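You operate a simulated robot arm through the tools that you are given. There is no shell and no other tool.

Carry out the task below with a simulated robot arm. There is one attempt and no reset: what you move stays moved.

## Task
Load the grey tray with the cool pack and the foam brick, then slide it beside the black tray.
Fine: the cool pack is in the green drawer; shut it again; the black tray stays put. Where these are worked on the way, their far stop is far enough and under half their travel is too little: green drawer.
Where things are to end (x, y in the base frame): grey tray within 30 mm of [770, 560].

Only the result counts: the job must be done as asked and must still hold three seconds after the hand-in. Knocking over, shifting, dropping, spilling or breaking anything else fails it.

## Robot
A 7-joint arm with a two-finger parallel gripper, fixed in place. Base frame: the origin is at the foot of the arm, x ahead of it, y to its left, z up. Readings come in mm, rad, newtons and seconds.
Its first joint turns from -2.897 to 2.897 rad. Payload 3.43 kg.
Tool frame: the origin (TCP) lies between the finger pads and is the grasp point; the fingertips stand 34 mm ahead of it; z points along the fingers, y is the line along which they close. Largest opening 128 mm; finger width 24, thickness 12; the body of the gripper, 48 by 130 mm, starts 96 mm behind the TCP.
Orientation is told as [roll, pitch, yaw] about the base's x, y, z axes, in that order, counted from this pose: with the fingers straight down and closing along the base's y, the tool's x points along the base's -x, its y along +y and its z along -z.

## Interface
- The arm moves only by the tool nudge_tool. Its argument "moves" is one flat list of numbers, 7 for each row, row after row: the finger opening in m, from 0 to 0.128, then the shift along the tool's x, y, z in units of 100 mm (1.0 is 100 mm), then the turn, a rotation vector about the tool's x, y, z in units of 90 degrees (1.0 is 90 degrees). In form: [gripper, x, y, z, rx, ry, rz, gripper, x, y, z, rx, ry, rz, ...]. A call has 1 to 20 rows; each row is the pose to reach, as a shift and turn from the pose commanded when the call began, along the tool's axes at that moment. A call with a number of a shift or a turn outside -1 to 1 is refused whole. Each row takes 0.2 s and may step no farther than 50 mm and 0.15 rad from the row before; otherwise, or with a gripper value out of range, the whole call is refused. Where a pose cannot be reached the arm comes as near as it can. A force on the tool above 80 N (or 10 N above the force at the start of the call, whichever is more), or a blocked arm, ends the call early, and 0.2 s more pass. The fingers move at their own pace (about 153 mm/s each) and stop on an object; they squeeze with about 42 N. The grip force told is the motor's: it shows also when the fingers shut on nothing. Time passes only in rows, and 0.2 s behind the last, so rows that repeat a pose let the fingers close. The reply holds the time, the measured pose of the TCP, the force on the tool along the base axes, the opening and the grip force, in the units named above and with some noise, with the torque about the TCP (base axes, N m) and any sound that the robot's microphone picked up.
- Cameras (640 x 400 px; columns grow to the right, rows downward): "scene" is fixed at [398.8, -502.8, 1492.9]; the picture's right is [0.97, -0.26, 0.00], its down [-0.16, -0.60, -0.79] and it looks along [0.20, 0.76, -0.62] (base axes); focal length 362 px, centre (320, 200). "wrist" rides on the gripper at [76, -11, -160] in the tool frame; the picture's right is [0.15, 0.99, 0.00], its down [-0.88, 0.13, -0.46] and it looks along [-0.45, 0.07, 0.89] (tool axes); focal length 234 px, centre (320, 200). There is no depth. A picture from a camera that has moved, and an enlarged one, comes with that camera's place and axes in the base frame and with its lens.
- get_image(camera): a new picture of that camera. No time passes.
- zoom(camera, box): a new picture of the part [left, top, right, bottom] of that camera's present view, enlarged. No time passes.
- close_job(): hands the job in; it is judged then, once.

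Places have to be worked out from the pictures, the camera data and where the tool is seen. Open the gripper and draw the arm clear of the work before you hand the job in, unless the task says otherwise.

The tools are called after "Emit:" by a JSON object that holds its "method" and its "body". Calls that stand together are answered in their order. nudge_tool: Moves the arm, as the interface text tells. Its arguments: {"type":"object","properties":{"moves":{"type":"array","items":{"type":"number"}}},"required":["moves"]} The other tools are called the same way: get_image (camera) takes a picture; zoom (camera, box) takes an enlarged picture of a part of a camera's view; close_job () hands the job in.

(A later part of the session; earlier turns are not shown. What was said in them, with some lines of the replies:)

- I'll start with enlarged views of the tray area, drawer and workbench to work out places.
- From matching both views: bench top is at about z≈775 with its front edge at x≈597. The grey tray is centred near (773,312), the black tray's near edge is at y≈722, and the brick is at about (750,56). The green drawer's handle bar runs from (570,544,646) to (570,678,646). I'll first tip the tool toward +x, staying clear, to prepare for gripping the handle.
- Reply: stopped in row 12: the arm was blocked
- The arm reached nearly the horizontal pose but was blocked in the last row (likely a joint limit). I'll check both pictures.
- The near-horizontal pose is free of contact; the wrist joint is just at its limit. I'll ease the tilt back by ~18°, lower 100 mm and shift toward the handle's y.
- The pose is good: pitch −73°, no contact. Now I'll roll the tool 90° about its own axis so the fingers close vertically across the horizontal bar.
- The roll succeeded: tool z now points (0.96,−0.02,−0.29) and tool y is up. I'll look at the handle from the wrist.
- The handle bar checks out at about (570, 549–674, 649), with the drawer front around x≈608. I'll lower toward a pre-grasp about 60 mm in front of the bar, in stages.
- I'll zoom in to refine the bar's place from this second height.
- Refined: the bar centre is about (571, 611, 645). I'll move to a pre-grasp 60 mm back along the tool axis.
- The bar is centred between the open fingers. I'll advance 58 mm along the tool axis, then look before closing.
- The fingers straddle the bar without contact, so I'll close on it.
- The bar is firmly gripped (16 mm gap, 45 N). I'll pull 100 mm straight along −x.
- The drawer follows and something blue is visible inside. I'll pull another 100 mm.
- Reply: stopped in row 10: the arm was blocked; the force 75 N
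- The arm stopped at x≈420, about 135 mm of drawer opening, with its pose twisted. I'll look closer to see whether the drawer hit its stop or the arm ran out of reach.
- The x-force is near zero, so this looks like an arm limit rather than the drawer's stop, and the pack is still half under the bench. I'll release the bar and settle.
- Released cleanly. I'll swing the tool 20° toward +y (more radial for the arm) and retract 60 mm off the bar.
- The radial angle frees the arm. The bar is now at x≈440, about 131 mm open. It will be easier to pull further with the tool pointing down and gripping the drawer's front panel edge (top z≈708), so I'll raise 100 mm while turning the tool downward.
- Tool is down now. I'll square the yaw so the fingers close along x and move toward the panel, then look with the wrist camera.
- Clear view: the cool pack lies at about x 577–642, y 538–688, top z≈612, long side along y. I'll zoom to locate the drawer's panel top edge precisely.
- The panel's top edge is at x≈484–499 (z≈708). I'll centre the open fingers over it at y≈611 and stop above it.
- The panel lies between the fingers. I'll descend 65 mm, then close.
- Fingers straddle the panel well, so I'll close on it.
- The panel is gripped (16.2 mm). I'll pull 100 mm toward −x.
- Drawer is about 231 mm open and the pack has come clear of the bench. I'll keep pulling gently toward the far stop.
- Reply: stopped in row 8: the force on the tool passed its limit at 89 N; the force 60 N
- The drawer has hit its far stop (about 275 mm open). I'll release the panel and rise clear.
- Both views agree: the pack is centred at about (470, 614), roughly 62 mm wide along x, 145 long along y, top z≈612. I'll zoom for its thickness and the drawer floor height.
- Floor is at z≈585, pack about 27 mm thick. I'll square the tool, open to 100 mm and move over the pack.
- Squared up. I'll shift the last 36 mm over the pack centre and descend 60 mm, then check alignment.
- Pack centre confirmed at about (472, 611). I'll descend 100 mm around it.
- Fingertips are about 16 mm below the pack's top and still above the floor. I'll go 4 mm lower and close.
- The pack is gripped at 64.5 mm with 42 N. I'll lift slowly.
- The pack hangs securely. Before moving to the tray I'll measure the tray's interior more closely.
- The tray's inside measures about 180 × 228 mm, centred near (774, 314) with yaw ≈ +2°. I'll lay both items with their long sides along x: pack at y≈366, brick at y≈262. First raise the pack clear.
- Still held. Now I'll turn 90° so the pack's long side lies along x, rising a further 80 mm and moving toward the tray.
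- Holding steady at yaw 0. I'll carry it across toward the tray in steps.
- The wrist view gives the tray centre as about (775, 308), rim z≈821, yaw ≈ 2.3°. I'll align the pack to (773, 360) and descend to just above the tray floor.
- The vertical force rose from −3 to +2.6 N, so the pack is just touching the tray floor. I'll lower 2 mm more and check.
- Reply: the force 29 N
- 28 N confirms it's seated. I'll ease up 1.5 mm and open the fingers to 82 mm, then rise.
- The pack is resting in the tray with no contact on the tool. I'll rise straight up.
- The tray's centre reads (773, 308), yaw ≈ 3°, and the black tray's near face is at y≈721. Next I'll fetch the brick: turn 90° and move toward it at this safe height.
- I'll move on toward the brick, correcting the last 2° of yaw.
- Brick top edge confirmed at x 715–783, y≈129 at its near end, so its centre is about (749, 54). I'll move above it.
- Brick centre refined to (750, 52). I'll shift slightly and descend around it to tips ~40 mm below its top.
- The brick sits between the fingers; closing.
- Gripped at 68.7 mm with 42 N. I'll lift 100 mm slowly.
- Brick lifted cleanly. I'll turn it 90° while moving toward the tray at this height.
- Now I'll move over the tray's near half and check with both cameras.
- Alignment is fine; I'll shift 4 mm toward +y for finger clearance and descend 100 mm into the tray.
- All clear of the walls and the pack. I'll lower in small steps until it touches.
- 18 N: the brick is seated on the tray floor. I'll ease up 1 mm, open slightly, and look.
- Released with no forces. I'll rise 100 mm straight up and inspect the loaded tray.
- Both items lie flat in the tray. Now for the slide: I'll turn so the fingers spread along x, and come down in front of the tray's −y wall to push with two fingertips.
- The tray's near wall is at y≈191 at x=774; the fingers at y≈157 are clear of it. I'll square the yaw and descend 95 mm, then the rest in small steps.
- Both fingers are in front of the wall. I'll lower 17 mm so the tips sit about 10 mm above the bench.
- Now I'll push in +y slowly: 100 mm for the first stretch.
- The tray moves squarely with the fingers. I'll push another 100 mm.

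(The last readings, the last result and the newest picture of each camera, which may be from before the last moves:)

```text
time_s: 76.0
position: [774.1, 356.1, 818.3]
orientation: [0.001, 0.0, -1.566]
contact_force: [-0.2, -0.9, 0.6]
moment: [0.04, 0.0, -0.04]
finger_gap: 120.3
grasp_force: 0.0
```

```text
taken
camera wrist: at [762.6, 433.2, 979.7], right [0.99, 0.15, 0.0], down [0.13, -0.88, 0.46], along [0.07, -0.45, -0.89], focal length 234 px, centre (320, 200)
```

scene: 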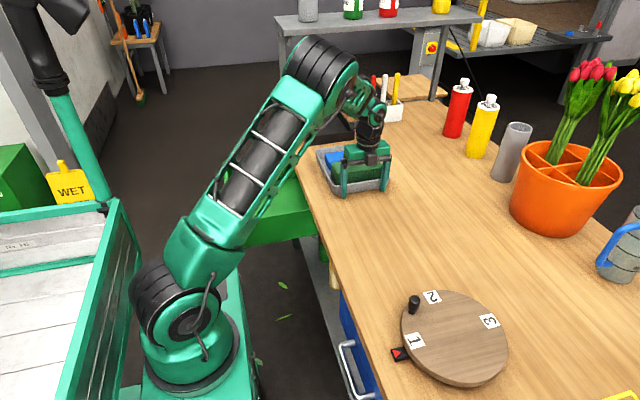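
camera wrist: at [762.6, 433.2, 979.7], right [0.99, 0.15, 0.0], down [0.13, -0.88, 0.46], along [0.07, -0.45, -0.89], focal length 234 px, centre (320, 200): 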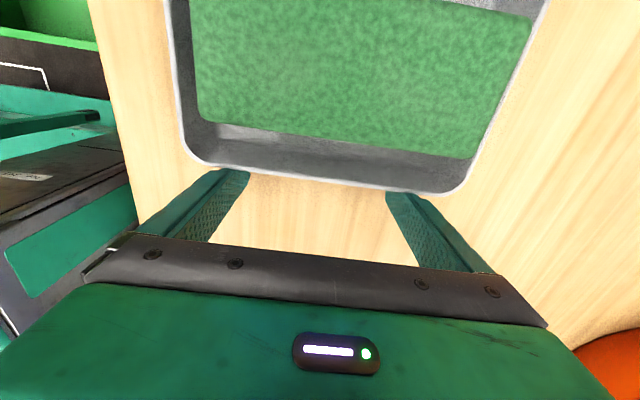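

The near wall sits at y≈368 (TCP+12), so the tray's centre is now near y≈488. I'll push the remaining ~71 mm.

Emit:
{"method": "nudge_tool", "body": {"moves": [0.12, 0.06, 0, 0, 0, 0, 0, 0.12, 0.14, 0, 0, 0, 0, 0, 0.12, 0.22, 0, 0, 0, 0, 0, 0.12, 0.3, 0, 0, 0, 0, 0, 0.12, 0.38, 0, 0, 0, 0, 0, 0.12, 0.46, 0, 0, 0, 0, 0, 0.12, 0.54, 0, 0, 0, 0, 0, 0.12, 0.62, 0, 0, 0, 0, 0, 0.12, 0.67, 0, 0, 0, 0, 0, 0.12, 0.71, 0, 0, 0, 0, 0]}}

Emit:
{"method": "get_image", "body": {"camera": "scene"}}

Emit:
{"method": "zoom", "body": {"camera": "scene", "box": [280, 80, 440, 210]}}

```text
time_s: 78.2
position: [773.9, 427.5, 820.3]
orientation: [0.001, -0.001, -1.567]
contact_force: [0.6, -2.4, 0.9]
moment: [0.04, 0.01, 0.01]
finger_gap: 120.3
grasp_force: 0.1
```

```text
taken
```

scene: 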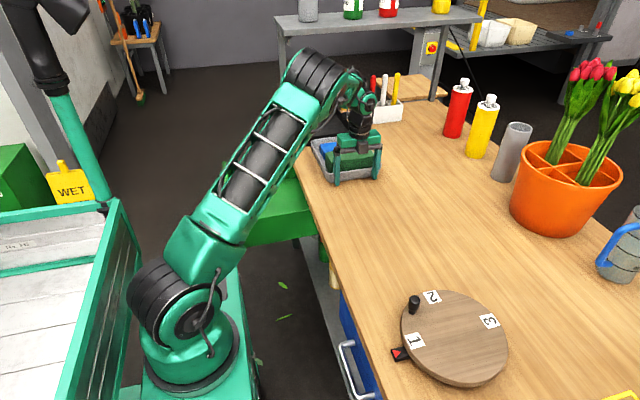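

```text
3.08 times, centred on (360, 145) of scene
camera zoom: at [398.8, -502.8, 1492.9], right [0.97, -0.26, 0.0], down [-0.16, -0.6, -0.79], along [0.2, 0.76, -0.62], focal length 1113 px, centre (197, 369)
```

zoom: 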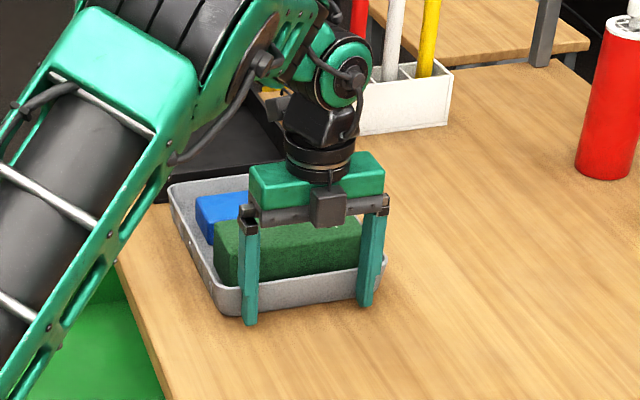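

Pushed to the planned spot. I'll back off 50 mm in −y, rise 100 mm and measure the tray.

Emit:
{"method": "nudge_tool", "body": {"moves": [0.12, -0.15, 0, 0, 0, 0, 0, 0.12, -0.35, 0, 0, 0, 0, 0, 0.12, -0.5, 0, 0, 0, 0, 0, 0.12, -0.5, 0, -0.25, 0, 0, 0, 0.12, -0.5, 0, -0.5, 0, 0, 0, 0.12, -0.5, 0, -0.75, 0, 0, 0, 0.12, -0.5, 0, -1.0, 0, 0, 0]}}

Emit:
{"method": "get_image", "body": {"camera": "scene"}}

Emit:
{"method": "get_image", "body": {"camera": "wrist"}}

```text
time_s: 79.8
position: [774.6, 377.0, 919.7]
orientation: [-0.001, 0.002, -1.568]
contact_force: [0.0, 0.8, -1.0]
moment: [0.0, 0.04, -0.03]
finger_gap: 120.2
grasp_force: 0.1
```

```text
taken
```

scene: 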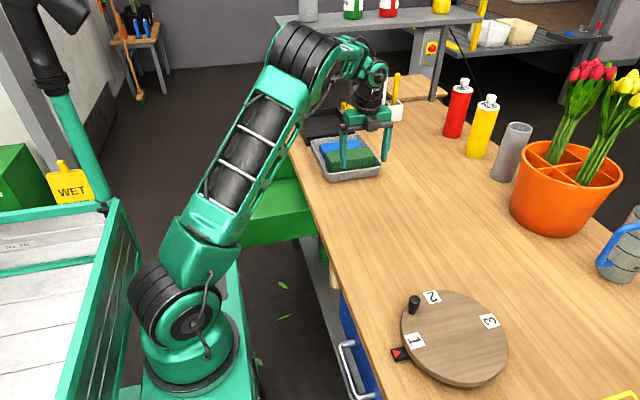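

```text
taken
camera wrist: at [763.1, 454.0, 1079.9], right [0.99, 0.15, 0.0], down [0.13, -0.88, 0.46], along [0.07, -0.45, -0.89], focal length 234 px, centre (320, 200)
```

wrist: 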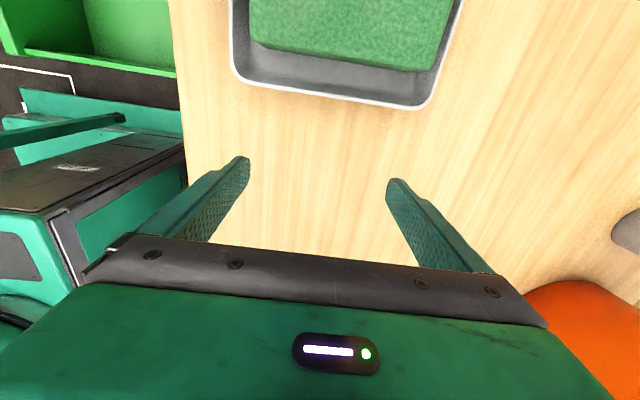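

The tray's near rim reads y≈443, so its centre is about (775, 562), on target with the black tray untouched. Next is shutting the drawer: I'll turn to yaw 0 while retreating toward −x at this height.

Emit:
{"method": "nudge_tool", "body": {"moves": [0.1, 0, -0.08, 0, 0, 0, -0.083, 0.08, 0, -0.17, 0, 0, 0, -0.167, 0.08, 0, -0.25, 0, 0, 0, -0.25, 0.08, 0, -0.33, 0, 0, 0, -0.333, 0.08, 0, -0.42, 0, 0, 0, -0.417, 0.08, 0, -0.5, 0, 0, 0, -0.5, 0.08, 0, -0.58, 0, 0, 0, -0.583, 0.08, 0, -0.67, 0, 0, 0, -0.667, 0.08, 0, -0.75, 0, 0, 0, -0.75, 0.08, 0, -0.83, 0, 0, 0, -0.833, 0.08, 0, -0.92, 0, 0, 0, -0.917, 0.08, 0, -1.0, 0, 0, 0, -1.0]}}

Emit:
{"method": "get_image", "body": {"camera": "wrist"}}

Emit:
{"method": "get_image", "body": {"camera": "scene"}}

```text
time_s: 82.4
position: [674.2, 377.3, 919.9]
orientation: [0.001, -0.001, 0.004]
contact_force: [0.8, -0.8, -0.6]
moment: [0.02, 0.03, 0.02]
finger_gap: 80.2
grasp_force: 0.1
```

```text
taken
camera wrist: at [598.3, 366.5, 1079.4], right [-0.15, 0.99, 0.0], down [0.88, 0.13, 0.46], along [0.45, 0.07, -0.89], focal length 234 px, centre (320, 200)
```

wrist: 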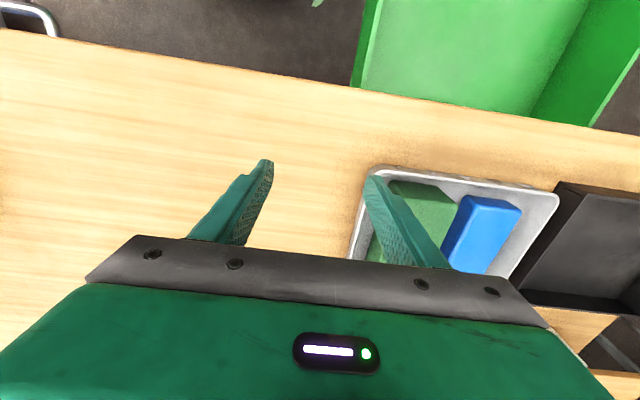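

```text
taken
```

scene: 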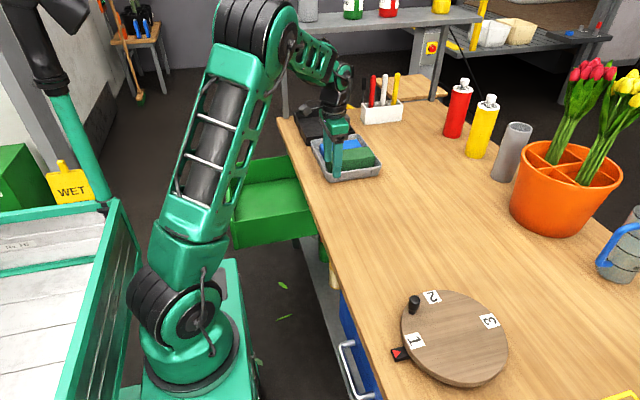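

Measured from here: grey tray centre ≈ (771, 557), about 40 mm from the black tray. Now I'll travel toward −x/+y, staying high, to get in front of the open drawer.

Emit:
{"method": "nudge_tool", "body": {"moves": [0.08, 0.25, 0.15, 0, 0, 0, 0, 0.08, 0.5, 0.3, 0, 0, 0, 0, 0.08, 0.75, 0.45, 0, 0, 0, 0, 0.08, 1.0, 0.6, 0, 0, 0, 0]}}

Emit:
{"method": "nudge_tool", "body": {"moves": [0.08, 0.25, 0.15, 0, 0, 0, 0, 0.08, 0.5, 0.3, 0, 0, 0, 0, 0.08, 0.75, 0.45, 0, 0, 0, 0, 0.08, 1.0, 0.6, 0, 0, 0, 0]}}

Emit:
{"method": "nudge_tool", "body": {"moves": [0.08, 0.25, 0.15, 0, 0, 0, 0, 0.08, 0.5, 0.3, 0, 0, 0, 0, 0.08, 0.75, 0.45, 0, 0, 0, 0, 0.08, 1.0, 0.6, 0, 0, 0, 0]}}

Emit:
{"method": "nudge_tool", "body": {"moves": [0.08, 0.25, 0.15, 0, 0, 0, 0, 0.08, 0.5, 0.3, 0, 0, 0, 0, 0.08, 0.75, 0.45, 0, 0, 0, 0, 0.08, 1.0, 0.54, 0, 0, 0, 0]}}

Emit:
{"method": "get_image", "body": {"camera": "wrist"}}

Emit:
{"method": "get_image", "body": {"camera": "scene"}}

```text
time_s: 83.4
position: [573.5, 435.7, 918.8]
orientation: [-0.002, -0.001, 0.003]
contact_force: [0.0, 1.0, -1.3]
moment: [0.03, 0.01, 0.01]
finger_gap: 79.9
grasp_force: 0.1
```

```text
time_s: 84.4
position: [474.2, 495.0, 918.4]
orientation: [0.001, 0.001, 0.002]
contact_force: [0.1, 0.2, -0.1]
moment: [0.02, 0.02, -0.01]
finger_gap: 80.3
grasp_force: 0.0
```

```text
time_s: 85.4
position: [373.1, 556.7, 919.7]
orientation: [0.003, 0.0, 0.002]
contact_force: [0.0, 0.0, 0.2]
moment: [0.03, 0.06, -0.02]
finger_gap: 80.0
grasp_force: 0.0
```

```text
time_s: 86.4
position: [272.4, 609.3, 919.9]
orientation: [0.002, 0.0, 0.0]
contact_force: [0.1, 0.0, -0.3]
moment: [0.02, 0.04, -0.01]
finger_gap: 80.1
grasp_force: 0.1
```

```text
taken
camera wrist: at [197.0, 599.1, 1079.5], right [-0.15, 0.99, 0.0], down [0.88, 0.13, 0.46], along [0.45, 0.07, -0.89], focal length 234 px, centre (320, 200)
```

wrist: 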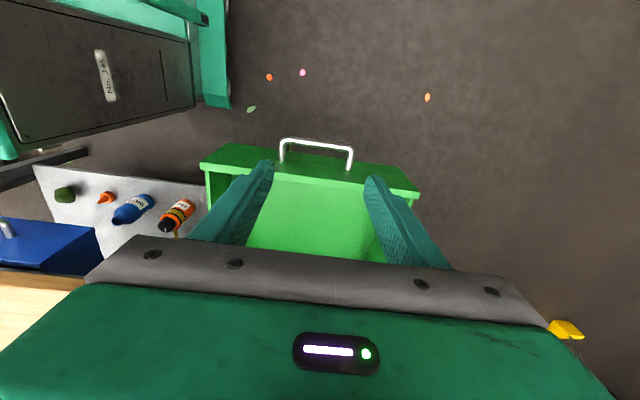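

```text
taken
```

scene: 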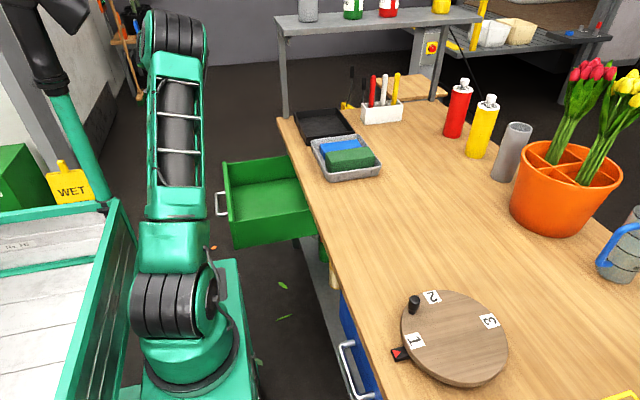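

The bar is now at x≈307, y 546–675. I'll descend in front of it (finger faces at x≈274) in stages.

Emit:
{"method": "nudge_tool", "body": {"moves": [0.08, 0.1, 0.02, 0.2, 0, 0, 0, 0.08, 0.1, 0.02, 0.45, 0, 0, 0, 0.08, 0.1, 0.02, 0.7, 0, 0, 0, 0.08, 0.1, 0.02, 1.0, 0, 0, 0]}}

Emit:
{"method": "nudge_tool", "body": {"moves": [0.08, 0, 0, 0.25, 0, 0, 0, 0.08, 0, 0, 0.5, 0, 0, 0, 0.08, 0, 0, 0.75, 0, 0, 0, 0.08, 0, 0, 0.9, 0, 0, 0]}}

Emit:
{"method": "get_image", "body": {"camera": "wrist"}}

Emit:
{"method": "get_image", "body": {"camera": "scene"}}

```text
time_s: 87.4
position: [263.7, 611.8, 817.2]
orientation: [0.0, 0.001, 0.002]
contact_force: [-0.1, -0.9, -0.3]
moment: [0.01, -0.03, 0.01]
finger_gap: 80.1
grasp_force: 0.0
```

```text
time_s: 88.4
position: [263.5, 612.7, 729.0]
orientation: [0.001, 0.0, 0.002]
contact_force: [-1.1, 0.1, 0.9]
moment: [-0.02, -0.01, -0.01]
finger_gap: 80.1
grasp_force: 0.1
```

```text
taken
camera wrist: at [187.9, 601.2, 889.3], right [-0.15, 0.99, 0.0], down [0.88, 0.13, 0.46], along [0.45, 0.07, -0.89], focal length 234 px, centre (320, 200)
```

wrist: 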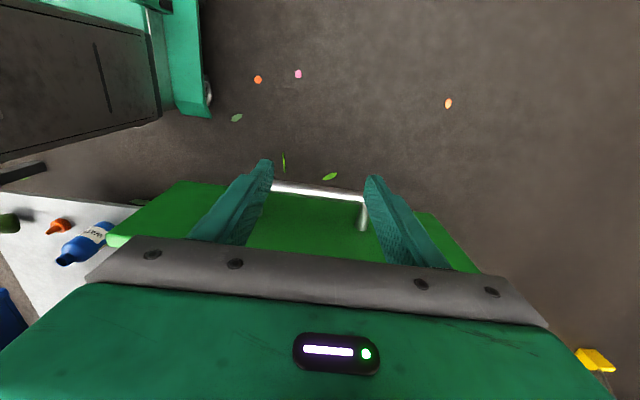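

```text
taken
```

scene: 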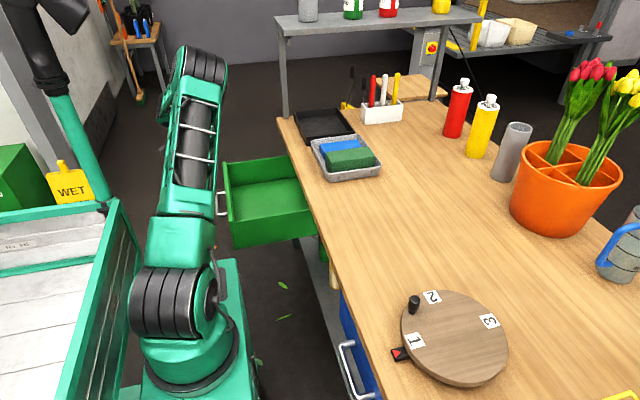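

The bar lies ahead of the fingers (x≈303), still clear. I'll narrow the opening to 50 mm and descend to z≈657 so the fingers reach below bar height.

Emit:
{"method": "nudge_tool", "body": {"moves": [0.05, 0.02, 0, 0.2, 0, 0, 0, 0.05, 0.02, 0, 0.45, 0, 0, 0, 0.05, 0.02, 0, 0.72, 0, 0, 0, 0.05, 0.02, 0, 0.72, 0, 0, 0]}}

Emit:
{"method": "get_image", "body": {"camera": "wrist"}}

```text
time_s: 89.4
position: [262.8, 613.0, 658.2]
orientation: [0.004, 0.001, 0.001]
contact_force: [-0.4, 0.1, 0.3]
moment: [-0.01, 0.01, 0.02]
finger_gap: 50.1
grasp_force: 0.1
```

```text
taken
camera wrist: at [186.4, 601.7, 818.0], right [-0.15, 0.99, 0.0], down [0.88, 0.13, 0.46], along [0.45, 0.07, -0.89], focal length 234 px, centre (320, 200)
```

wrist: 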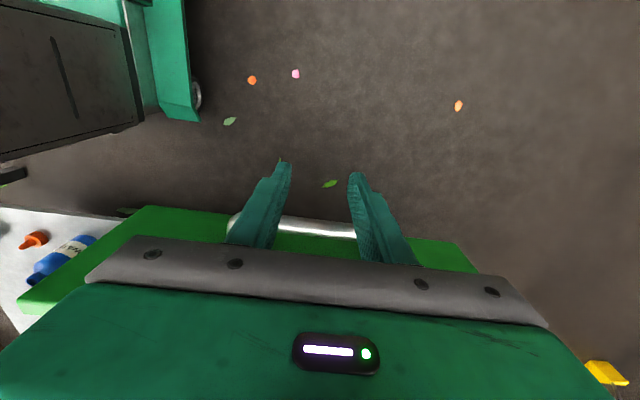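

The fingers are in front of the bar at the right height. I'll push the drawer in +x, 100 mm at a time.

Emit:
{"method": "nudge_tool", "body": {"moves": [0.05, -0.08, 0, 0, 0, 0, 0, 0.05, -0.15, 0, 0, 0, 0, 0, 0.05, -0.22, 0, 0, 0, 0, 0, 0.05, -0.29, 0, 0, 0, 0, 0, 0.05, -0.37, 0, 0, 0, 0, 0, 0.05, -0.46, 0, 0, 0, 0, 0, 0.05, -0.55, 0, 0, 0, 0, 0, 0.05, -0.64, 0, 0, 0, 0, 0, 0.05, -0.73, 0, 0, 0, 0, 0, 0.05, -0.82, 0, 0, 0, 0, 0, 0.05, -0.91, 0, 0, 0, 0, 0, 0.05, -1.0, 0, 0, 0, 0, 0]}}

Emit:
{"method": "get_image", "body": {"camera": "scene"}}

Emit:
{"method": "get_image", "body": {"camera": "wrist"}}

```text
time_s: 92.0
position: [361.0, 613.1, 658.4]
orientation: [0.002, -0.002, 0.001]
contact_force: [-0.9, 0.1, -0.7]
moment: [-0.02, 0.0, -0.02]
finger_gap: 50.1
grasp_force: 0.1
```

```text
taken
```

scene: 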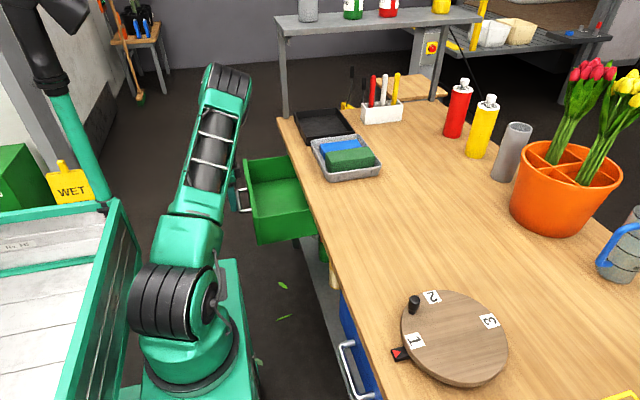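

```text
taken
camera wrist: at [286.0, 601.9, 817.8], right [-0.15, 0.99, 0.0], down [0.88, 0.13, 0.46], along [0.45, 0.07, -0.89], focal length 234 px, centre (320, 200)
```

wrist: 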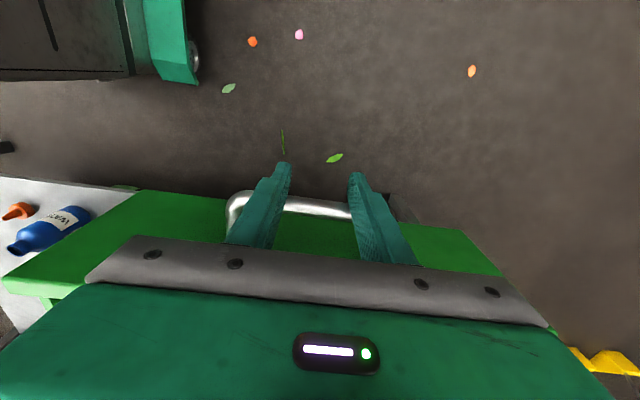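

The drawer is sliding in with it. I'll push another 100 mm.

Emit:
{"method": "nudge_tool", "body": {"moves": [0.05, -0.06, 0, 0, 0, 0, 0, 0.05, -0.14, 0, 0, 0, 0, 0, 0.05, -0.22, 0, 0, 0, 0, 0, 0.05, -0.3, 0, 0, 0, 0, 0, 0.05, -0.38, 0, 0, 0, 0, 0, 0.05, -0.46, 0, 0, 0, 0, 0, 0.05, -0.55, 0, 0, 0, 0, 0, 0.05, -0.64, 0, 0, 0, 0, 0, 0.05, -0.73, 0, 0, 0, 0, 0, 0.05, -0.82, 0, 0, 0, 0, 0, 0.05, -0.91, 0, 0, 0, 0, 0, 0.05, -1.0, 0, 0, 0, 0, 0]}}

Emit:
{"method": "get_image", "body": {"camera": "scene"}}

Emit:
{"method": "get_image", "body": {"camera": "wrist"}}

```text
time_s: 94.6
position: [461.3, 613.6, 657.4]
orientation: [0.0, -0.001, 0.004]
contact_force: [-0.4, 0.7, 0.3]
moment: [-0.04, 0.0, 0.0]
finger_gap: 49.8
grasp_force: 0.0
```

```text
taken
```

scene: 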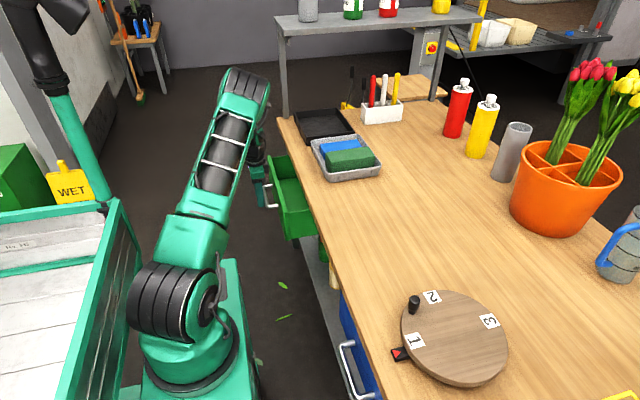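

```text
taken
camera wrist: at [385.9, 602.2, 817.6], right [-0.15, 0.99, 0.0], down [0.88, 0.13, 0.46], along [0.45, 0.07, -0.89], focal length 234 px, centre (320, 200)
```

wrist: 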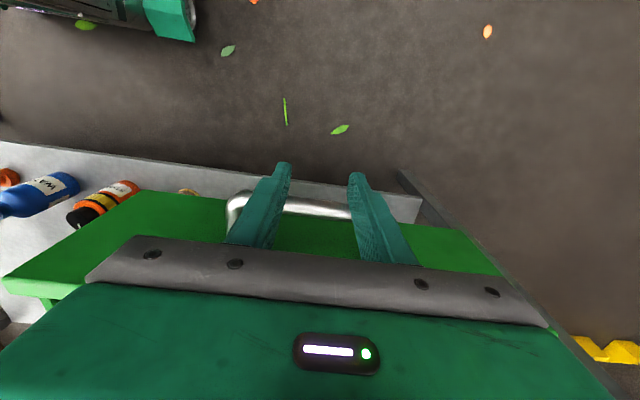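

About 90 mm remain. I'll push 75 mm more, slowly.

Emit:
{"method": "nudge_tool", "body": {"moves": [0.05, -0.06, 0, 0, 0, 0, 0, 0.05, -0.13, 0, 0, 0, 0, 0, 0.05, -0.2, 0, 0, 0, 0, 0, 0.05, -0.27, 0, 0, 0, 0, 0, 0.05, -0.34, 0, 0, 0, 0, 0, 0.05, -0.41, 0, 0, 0, 0, 0, 0.05, -0.48, 0, 0, 0, 0, 0, 0.05, -0.55, 0, 0, 0, 0, 0, 0.05, -0.62, 0, 0, 0, 0, 0, 0.05, -0.69, 0, 0, 0, 0, 0, 0.05, -0.75, 0, 0, 0, 0, 0]}}

Emit:
{"method": "zoom", "body": {"camera": "scene", "box": [200, 110, 360, 240]}}

Emit:
{"method": "get_image", "body": {"camera": "wrist"}}

```text
time_s: 97.0
position: [537.5, 614.7, 657.4]
orientation: [0.003, -0.002, 0.002]
contact_force: [0.5, 0.2, 0.3]
moment: [-0.02, 0.0, -0.01]
finger_gap: 50.0
grasp_force: 0.1
```

```text
3.08 times, centred on (280, 175) of scene
camera zoom: at [398.8, -502.8, 1492.9], right [0.97, -0.26, 0.0], down [-0.16, -0.6, -0.79], along [0.2, 0.76, -0.62], focal length 1113 px, centre (443, 277)
```

zoom: 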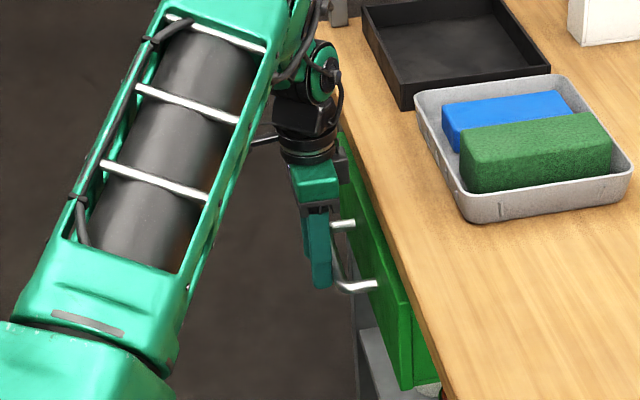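

```text
taken
camera wrist: at [461.4, 602.7, 817.9], right [-0.15, 0.99, 0.0], down [0.88, 0.13, 0.46], along [0.45, 0.07, -0.89], focal length 234 px, centre (320, 200)
```

wrist: 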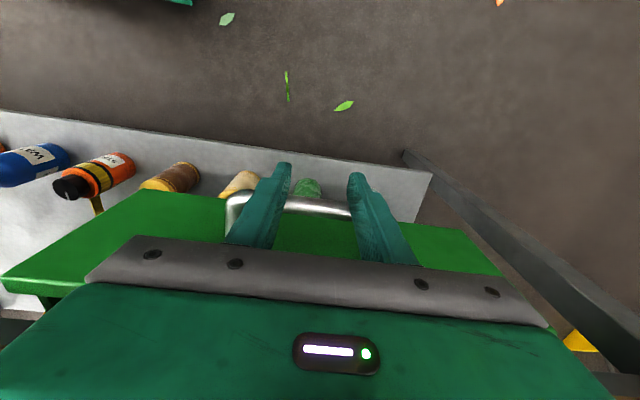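

No resistance yet and the gripper body is still clear of the bench edge. I'll creep forward 3 mm at a time toward the closed stop.

Emit:
{"method": "nudge_tool", "body": {"moves": [0.05, -0.03, 0, 0, 0, 0, 0, 0.05, -0.06, 0, 0, 0, 0, 0, 0.05, -0.09, 0, 0, 0, 0, 0, 0.05, -0.12, 0, 0, 0, 0, 0]}}

Emit:
{"method": "zoom", "body": {"camera": "scene", "box": [200, 110, 360, 240]}}

```text
time_s: 98.0
position: [548.7, 613.1, 658.1]
orientation: [0.002, -0.002, 0.002]
contact_force: [-0.7, 0.6, -1.0]
moment: [0.0, 0.04, 0.04]
finger_gap: 49.9
grasp_force: 0.3
```

```text
3.08 times, centred on (280, 175) of scene
camera zoom: at [398.8, -502.8, 1492.9], right [0.97, -0.26, 0.0], down [-0.16, -0.6, -0.79], along [0.2, 0.76, -0.62], focal length 1113 px, centre (443, 277)
```

zoom: 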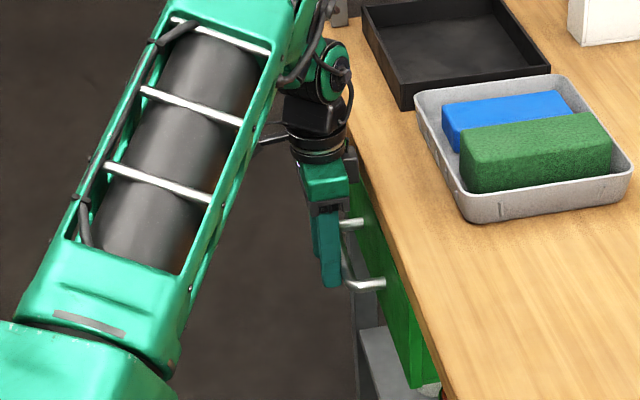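

Still free. I'll continue in 2 mm steps until resistance is felt.

Emit:
{"method": "nudge_tool", "body": {"moves": [0.05, -0.02, 0, 0, 0, 0, 0, 0.05, -0.04, 0, 0, 0, 0, 0, 0.05, -0.06, 0, 0, 0, 0, 0]}}

```text
time_s: 98.8
position: [553.2, 613.3, 656.9]
orientation: [0.001, -0.001, 0.006]
contact_force: [-7.8, -0.4, -0.4]
moment: [-0.04, 0.09, 0.21]
finger_gap: 49.5
grasp_force: 0.1
```

−7.8 N in x: the drawer is meeting its closed stop, with the bar at x≈572 as at the start. I'll press 3 mm more to make sure it is fully shut.

Emit:
{"method": "nudge_tool", "body": {"moves": [0.05, -0.01, 0, 0, 0, 0, 0, 0.05, -0.02, 0, 0, 0, 0, 0, 0.05, -0.03, 0, 0, 0, 0, 0]}}

Emit:
{"method": "get_image", "body": {"camera": "wrist"}}

Emit:
{"method": "zoom", "body": {"camera": "scene", "box": [200, 110, 360, 240]}}

```text
time_s: 99.6
position: [553.5, 613.0, 656.9]
orientation: [0.0, 0.002, 0.008]
contact_force: [-31.3, -3.6, 1.6]
moment: [-0.07, 0.42, 0.71]
finger_gap: 48.3
grasp_force: 0.0
```

```text
taken
camera wrist: at [478.3, 602.6, 818.2], right [-0.15, 0.99, 0.0], down [0.88, 0.14, 0.45], along [0.45, 0.07, -0.89], focal length 234 px, centre (320, 200)
```

wrist: 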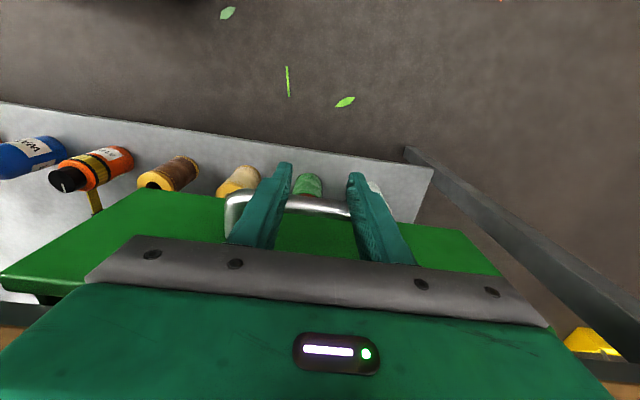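

```text
3.08 times, centred on (280, 175) of scene
camera zoom: at [398.8, -502.8, 1492.9], right [0.97, -0.26, 0.0], down [-0.16, -0.6, -0.79], along [0.2, 0.76, -0.62], focal length 1113 px, centre (443, 277)
```

zoom: 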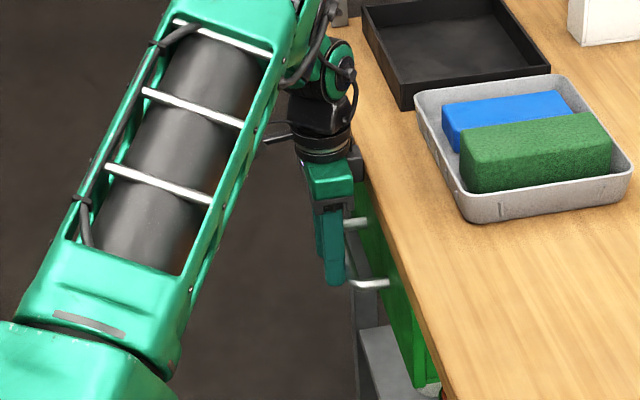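

The position held at 553.5 with 31 N, so the drawer is hard shut. I'll back off 70 mm and then rise clear.

Emit:
{"method": "nudge_tool", "body": {"moves": [0.05, 0.05, 0, 0, 0, 0, 0, 0.05, 0.2, 0, 0, 0, 0, 0, 0.05, 0.45, 0, 0, 0, 0, 0, 0.05, 0.7, 0, 0, 0, 0, 0, 0.05, 0.7, 0, -0.3, 0, 0, 0, 0.05, 0.7, 0, -0.6, 0, 0, 0, 0.05, 0.7, 0, -1.0, 0, 0, 0]}}

Emit:
{"method": "get_image", "body": {"camera": "wrist"}}

Emit:
{"method": "get_image", "body": {"camera": "scene"}}

```text
time_s: 101.2
position: [487.6, 612.9, 757.7]
orientation: [-0.001, -0.001, 0.001]
contact_force: [0.0, -0.2, -0.3]
moment: [-0.01, 0.02, 0.01]
finger_gap: 49.8
grasp_force: 0.0
```

```text
taken
camera wrist: at [412.6, 601.4, 918.1], right [-0.15, 0.99, 0.0], down [0.88, 0.13, 0.46], along [0.45, 0.07, -0.89], focal length 234 px, centre (320, 200)
```

wrist: 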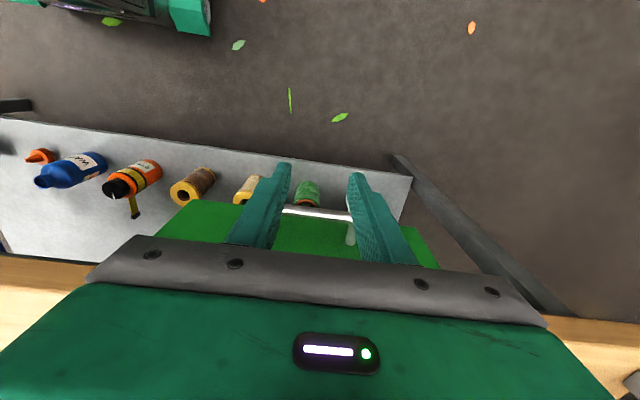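

```text
taken
```

scene: 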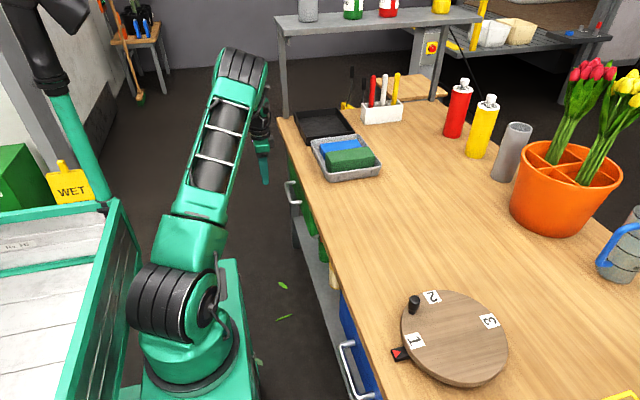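

The drawer looks shut. I'll compare with the starting views by zooming into the same boxes.

Emit:
{"method": "zoom", "body": {"camera": "scene", "box": [260, 80, 460, 205]}}

Emit:
{"method": "zoom", "body": {"camera": "scene", "box": [270, 160, 470, 285]}}

```text
3.20 times, centred on (360, 142) of scene
camera zoom: at [398.8, -502.8, 1492.9], right [0.97, -0.26, 0.0], down [-0.16, -0.6, -0.79], along [0.2, 0.76, -0.62], focal length 1158 px, centre (192, 384)
```

zoom: 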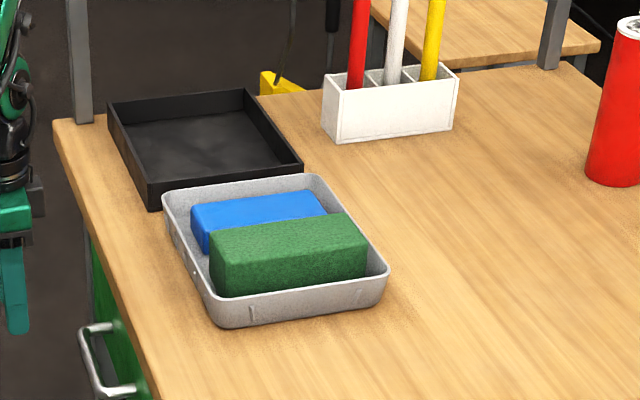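

```text
3.20 times, centred on (370, 222) of scene
camera zoom: at [398.8, -502.8, 1492.9], right [0.97, -0.26, 0.0], down [-0.16, -0.6, -0.79], along [0.2, 0.76, -0.62], focal length 1158 px, centre (160, 128)
```

zoom: 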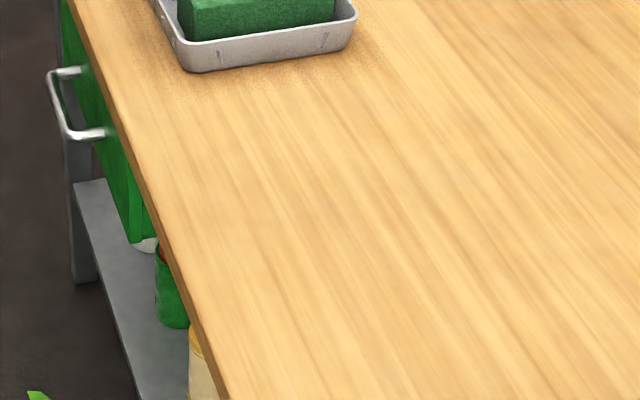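

The handle and the black tray sit at the same pixels as at the start, and the grey tray's centre reads within about 8 mm of [770, 560]. I'll open the gripper fully and draw the arm up and away.

Emit:
{"method": "nudge_tool", "body": {"moves": [0.128, 0.05, 0, -0.25, 0, 0, 0, 0.128, 0.05, 0, -0.5, 0, 0, 0, 0.128, 0.05, 0, -0.75, 0, 0, 0, 0.128, 0.05, 0, -1.0, 0, 0, 0]}}

Emit:
{"method": "nudge_tool", "body": {"moves": [0.128, 0, -0.25, -0.25, 0, 0, 0, 0.128, 0, -0.5, -0.5, 0, 0, 0, 0.128, 0, -0.75, -0.75, 0, 0, 0, 0.128, 0, -1.0, -1.0, 0, 0, 0]}}

Emit:
{"method": "nudge_tool", "body": {"moves": [0.128, 0, -0.25, -0.2, 0, 0, 0, 0.128, 0, -0.5, -0.4, 0, 0, 0, 0.128, 0, -0.75, -0.6, 0, 0, 0, 0.128, 0, -0.95, -0.8, 0, 0, 0]}}

Emit:
{"method": "get_image", "body": {"camera": "scene"}}

Emit:
{"method": "get_image", "body": {"camera": "wrist"}}

```text
time_s: 102.2
position: [482.4, 611.3, 856.6]
orientation: [0.001, -0.001, 0.002]
contact_force: [0.7, 0.3, -0.3]
moment: [0.01, 0.01, 0.0]
finger_gap: 128.1
grasp_force: 0.0
```

```text
time_s: 103.2
position: [482.6, 511.1, 957.7]
orientation: [-0.002, 0.002, 0.004]
contact_force: [0.0, 0.5, 0.3]
moment: [-0.04, 0.0, 0.0]
finger_gap: 127.8
grasp_force: 0.0
```

```text
time_s: 104.2
position: [483.3, 417.6, 1038.4]
orientation: [0.0, 0.001, 0.003]
contact_force: [0.1, -0.3, -0.4]
moment: [-0.02, 0.02, -0.01]
finger_gap: 128.0
grasp_force: 0.0
```

```text
taken
```

scene: 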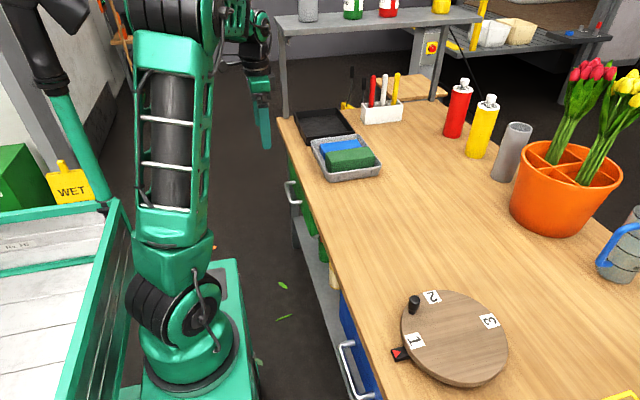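

```text
taken
camera wrist: at [406.8, 405.7, 1197.8], right [-0.15, 0.99, 0.0], down [0.88, 0.13, 0.46], along [0.45, 0.07, -0.89], focal length 234 px, centre (320, 200)
```

wrist: 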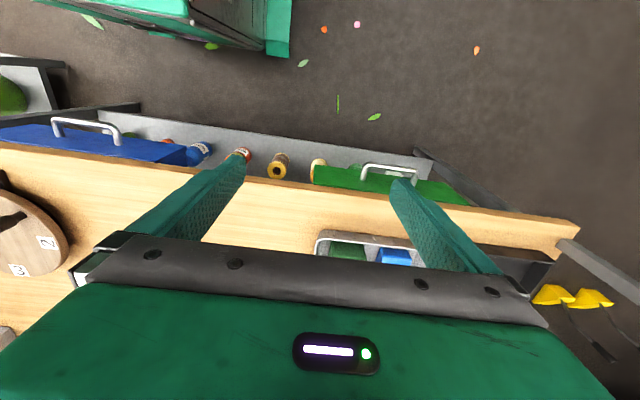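

The arm is clear with the gripper open. The drawer handle matches its starting view, both items lie in the grey tray beside the unmoved black tray, and nothing else has shifted, so I'm handing the job in.

Emit:
{"method": "close_job", "body": {}}

```text
The job is handed in.
```

The job is done and handed in. The cool pack and foam brick are both in the grey tray, and the tray now sits beside the black one.

- **Grey tray:** its centre measures within about 8 mm of [770, 560], inside the 30 mm limit. There is about 40 mm between it and the black tray.
- **Green drawer:** I opened it to its far stop, about 265–275 mm, to take out the cool pack. It is shut again: pushed against its closed stop, with the handle where it was at the start.
- **Black tray and the rest:** the black tray is where it was at the start, and nothing else looks shifted in the final pictures.
- **Arm:** it is back near its starting pose, clear of the work, with the gripper open.

The arm stopped early three times: at a near-horizontal hand pose, partway through the first pull on the drawer handle, and at the drawer's far stop. Nothing was knocked or dropped in any of them.
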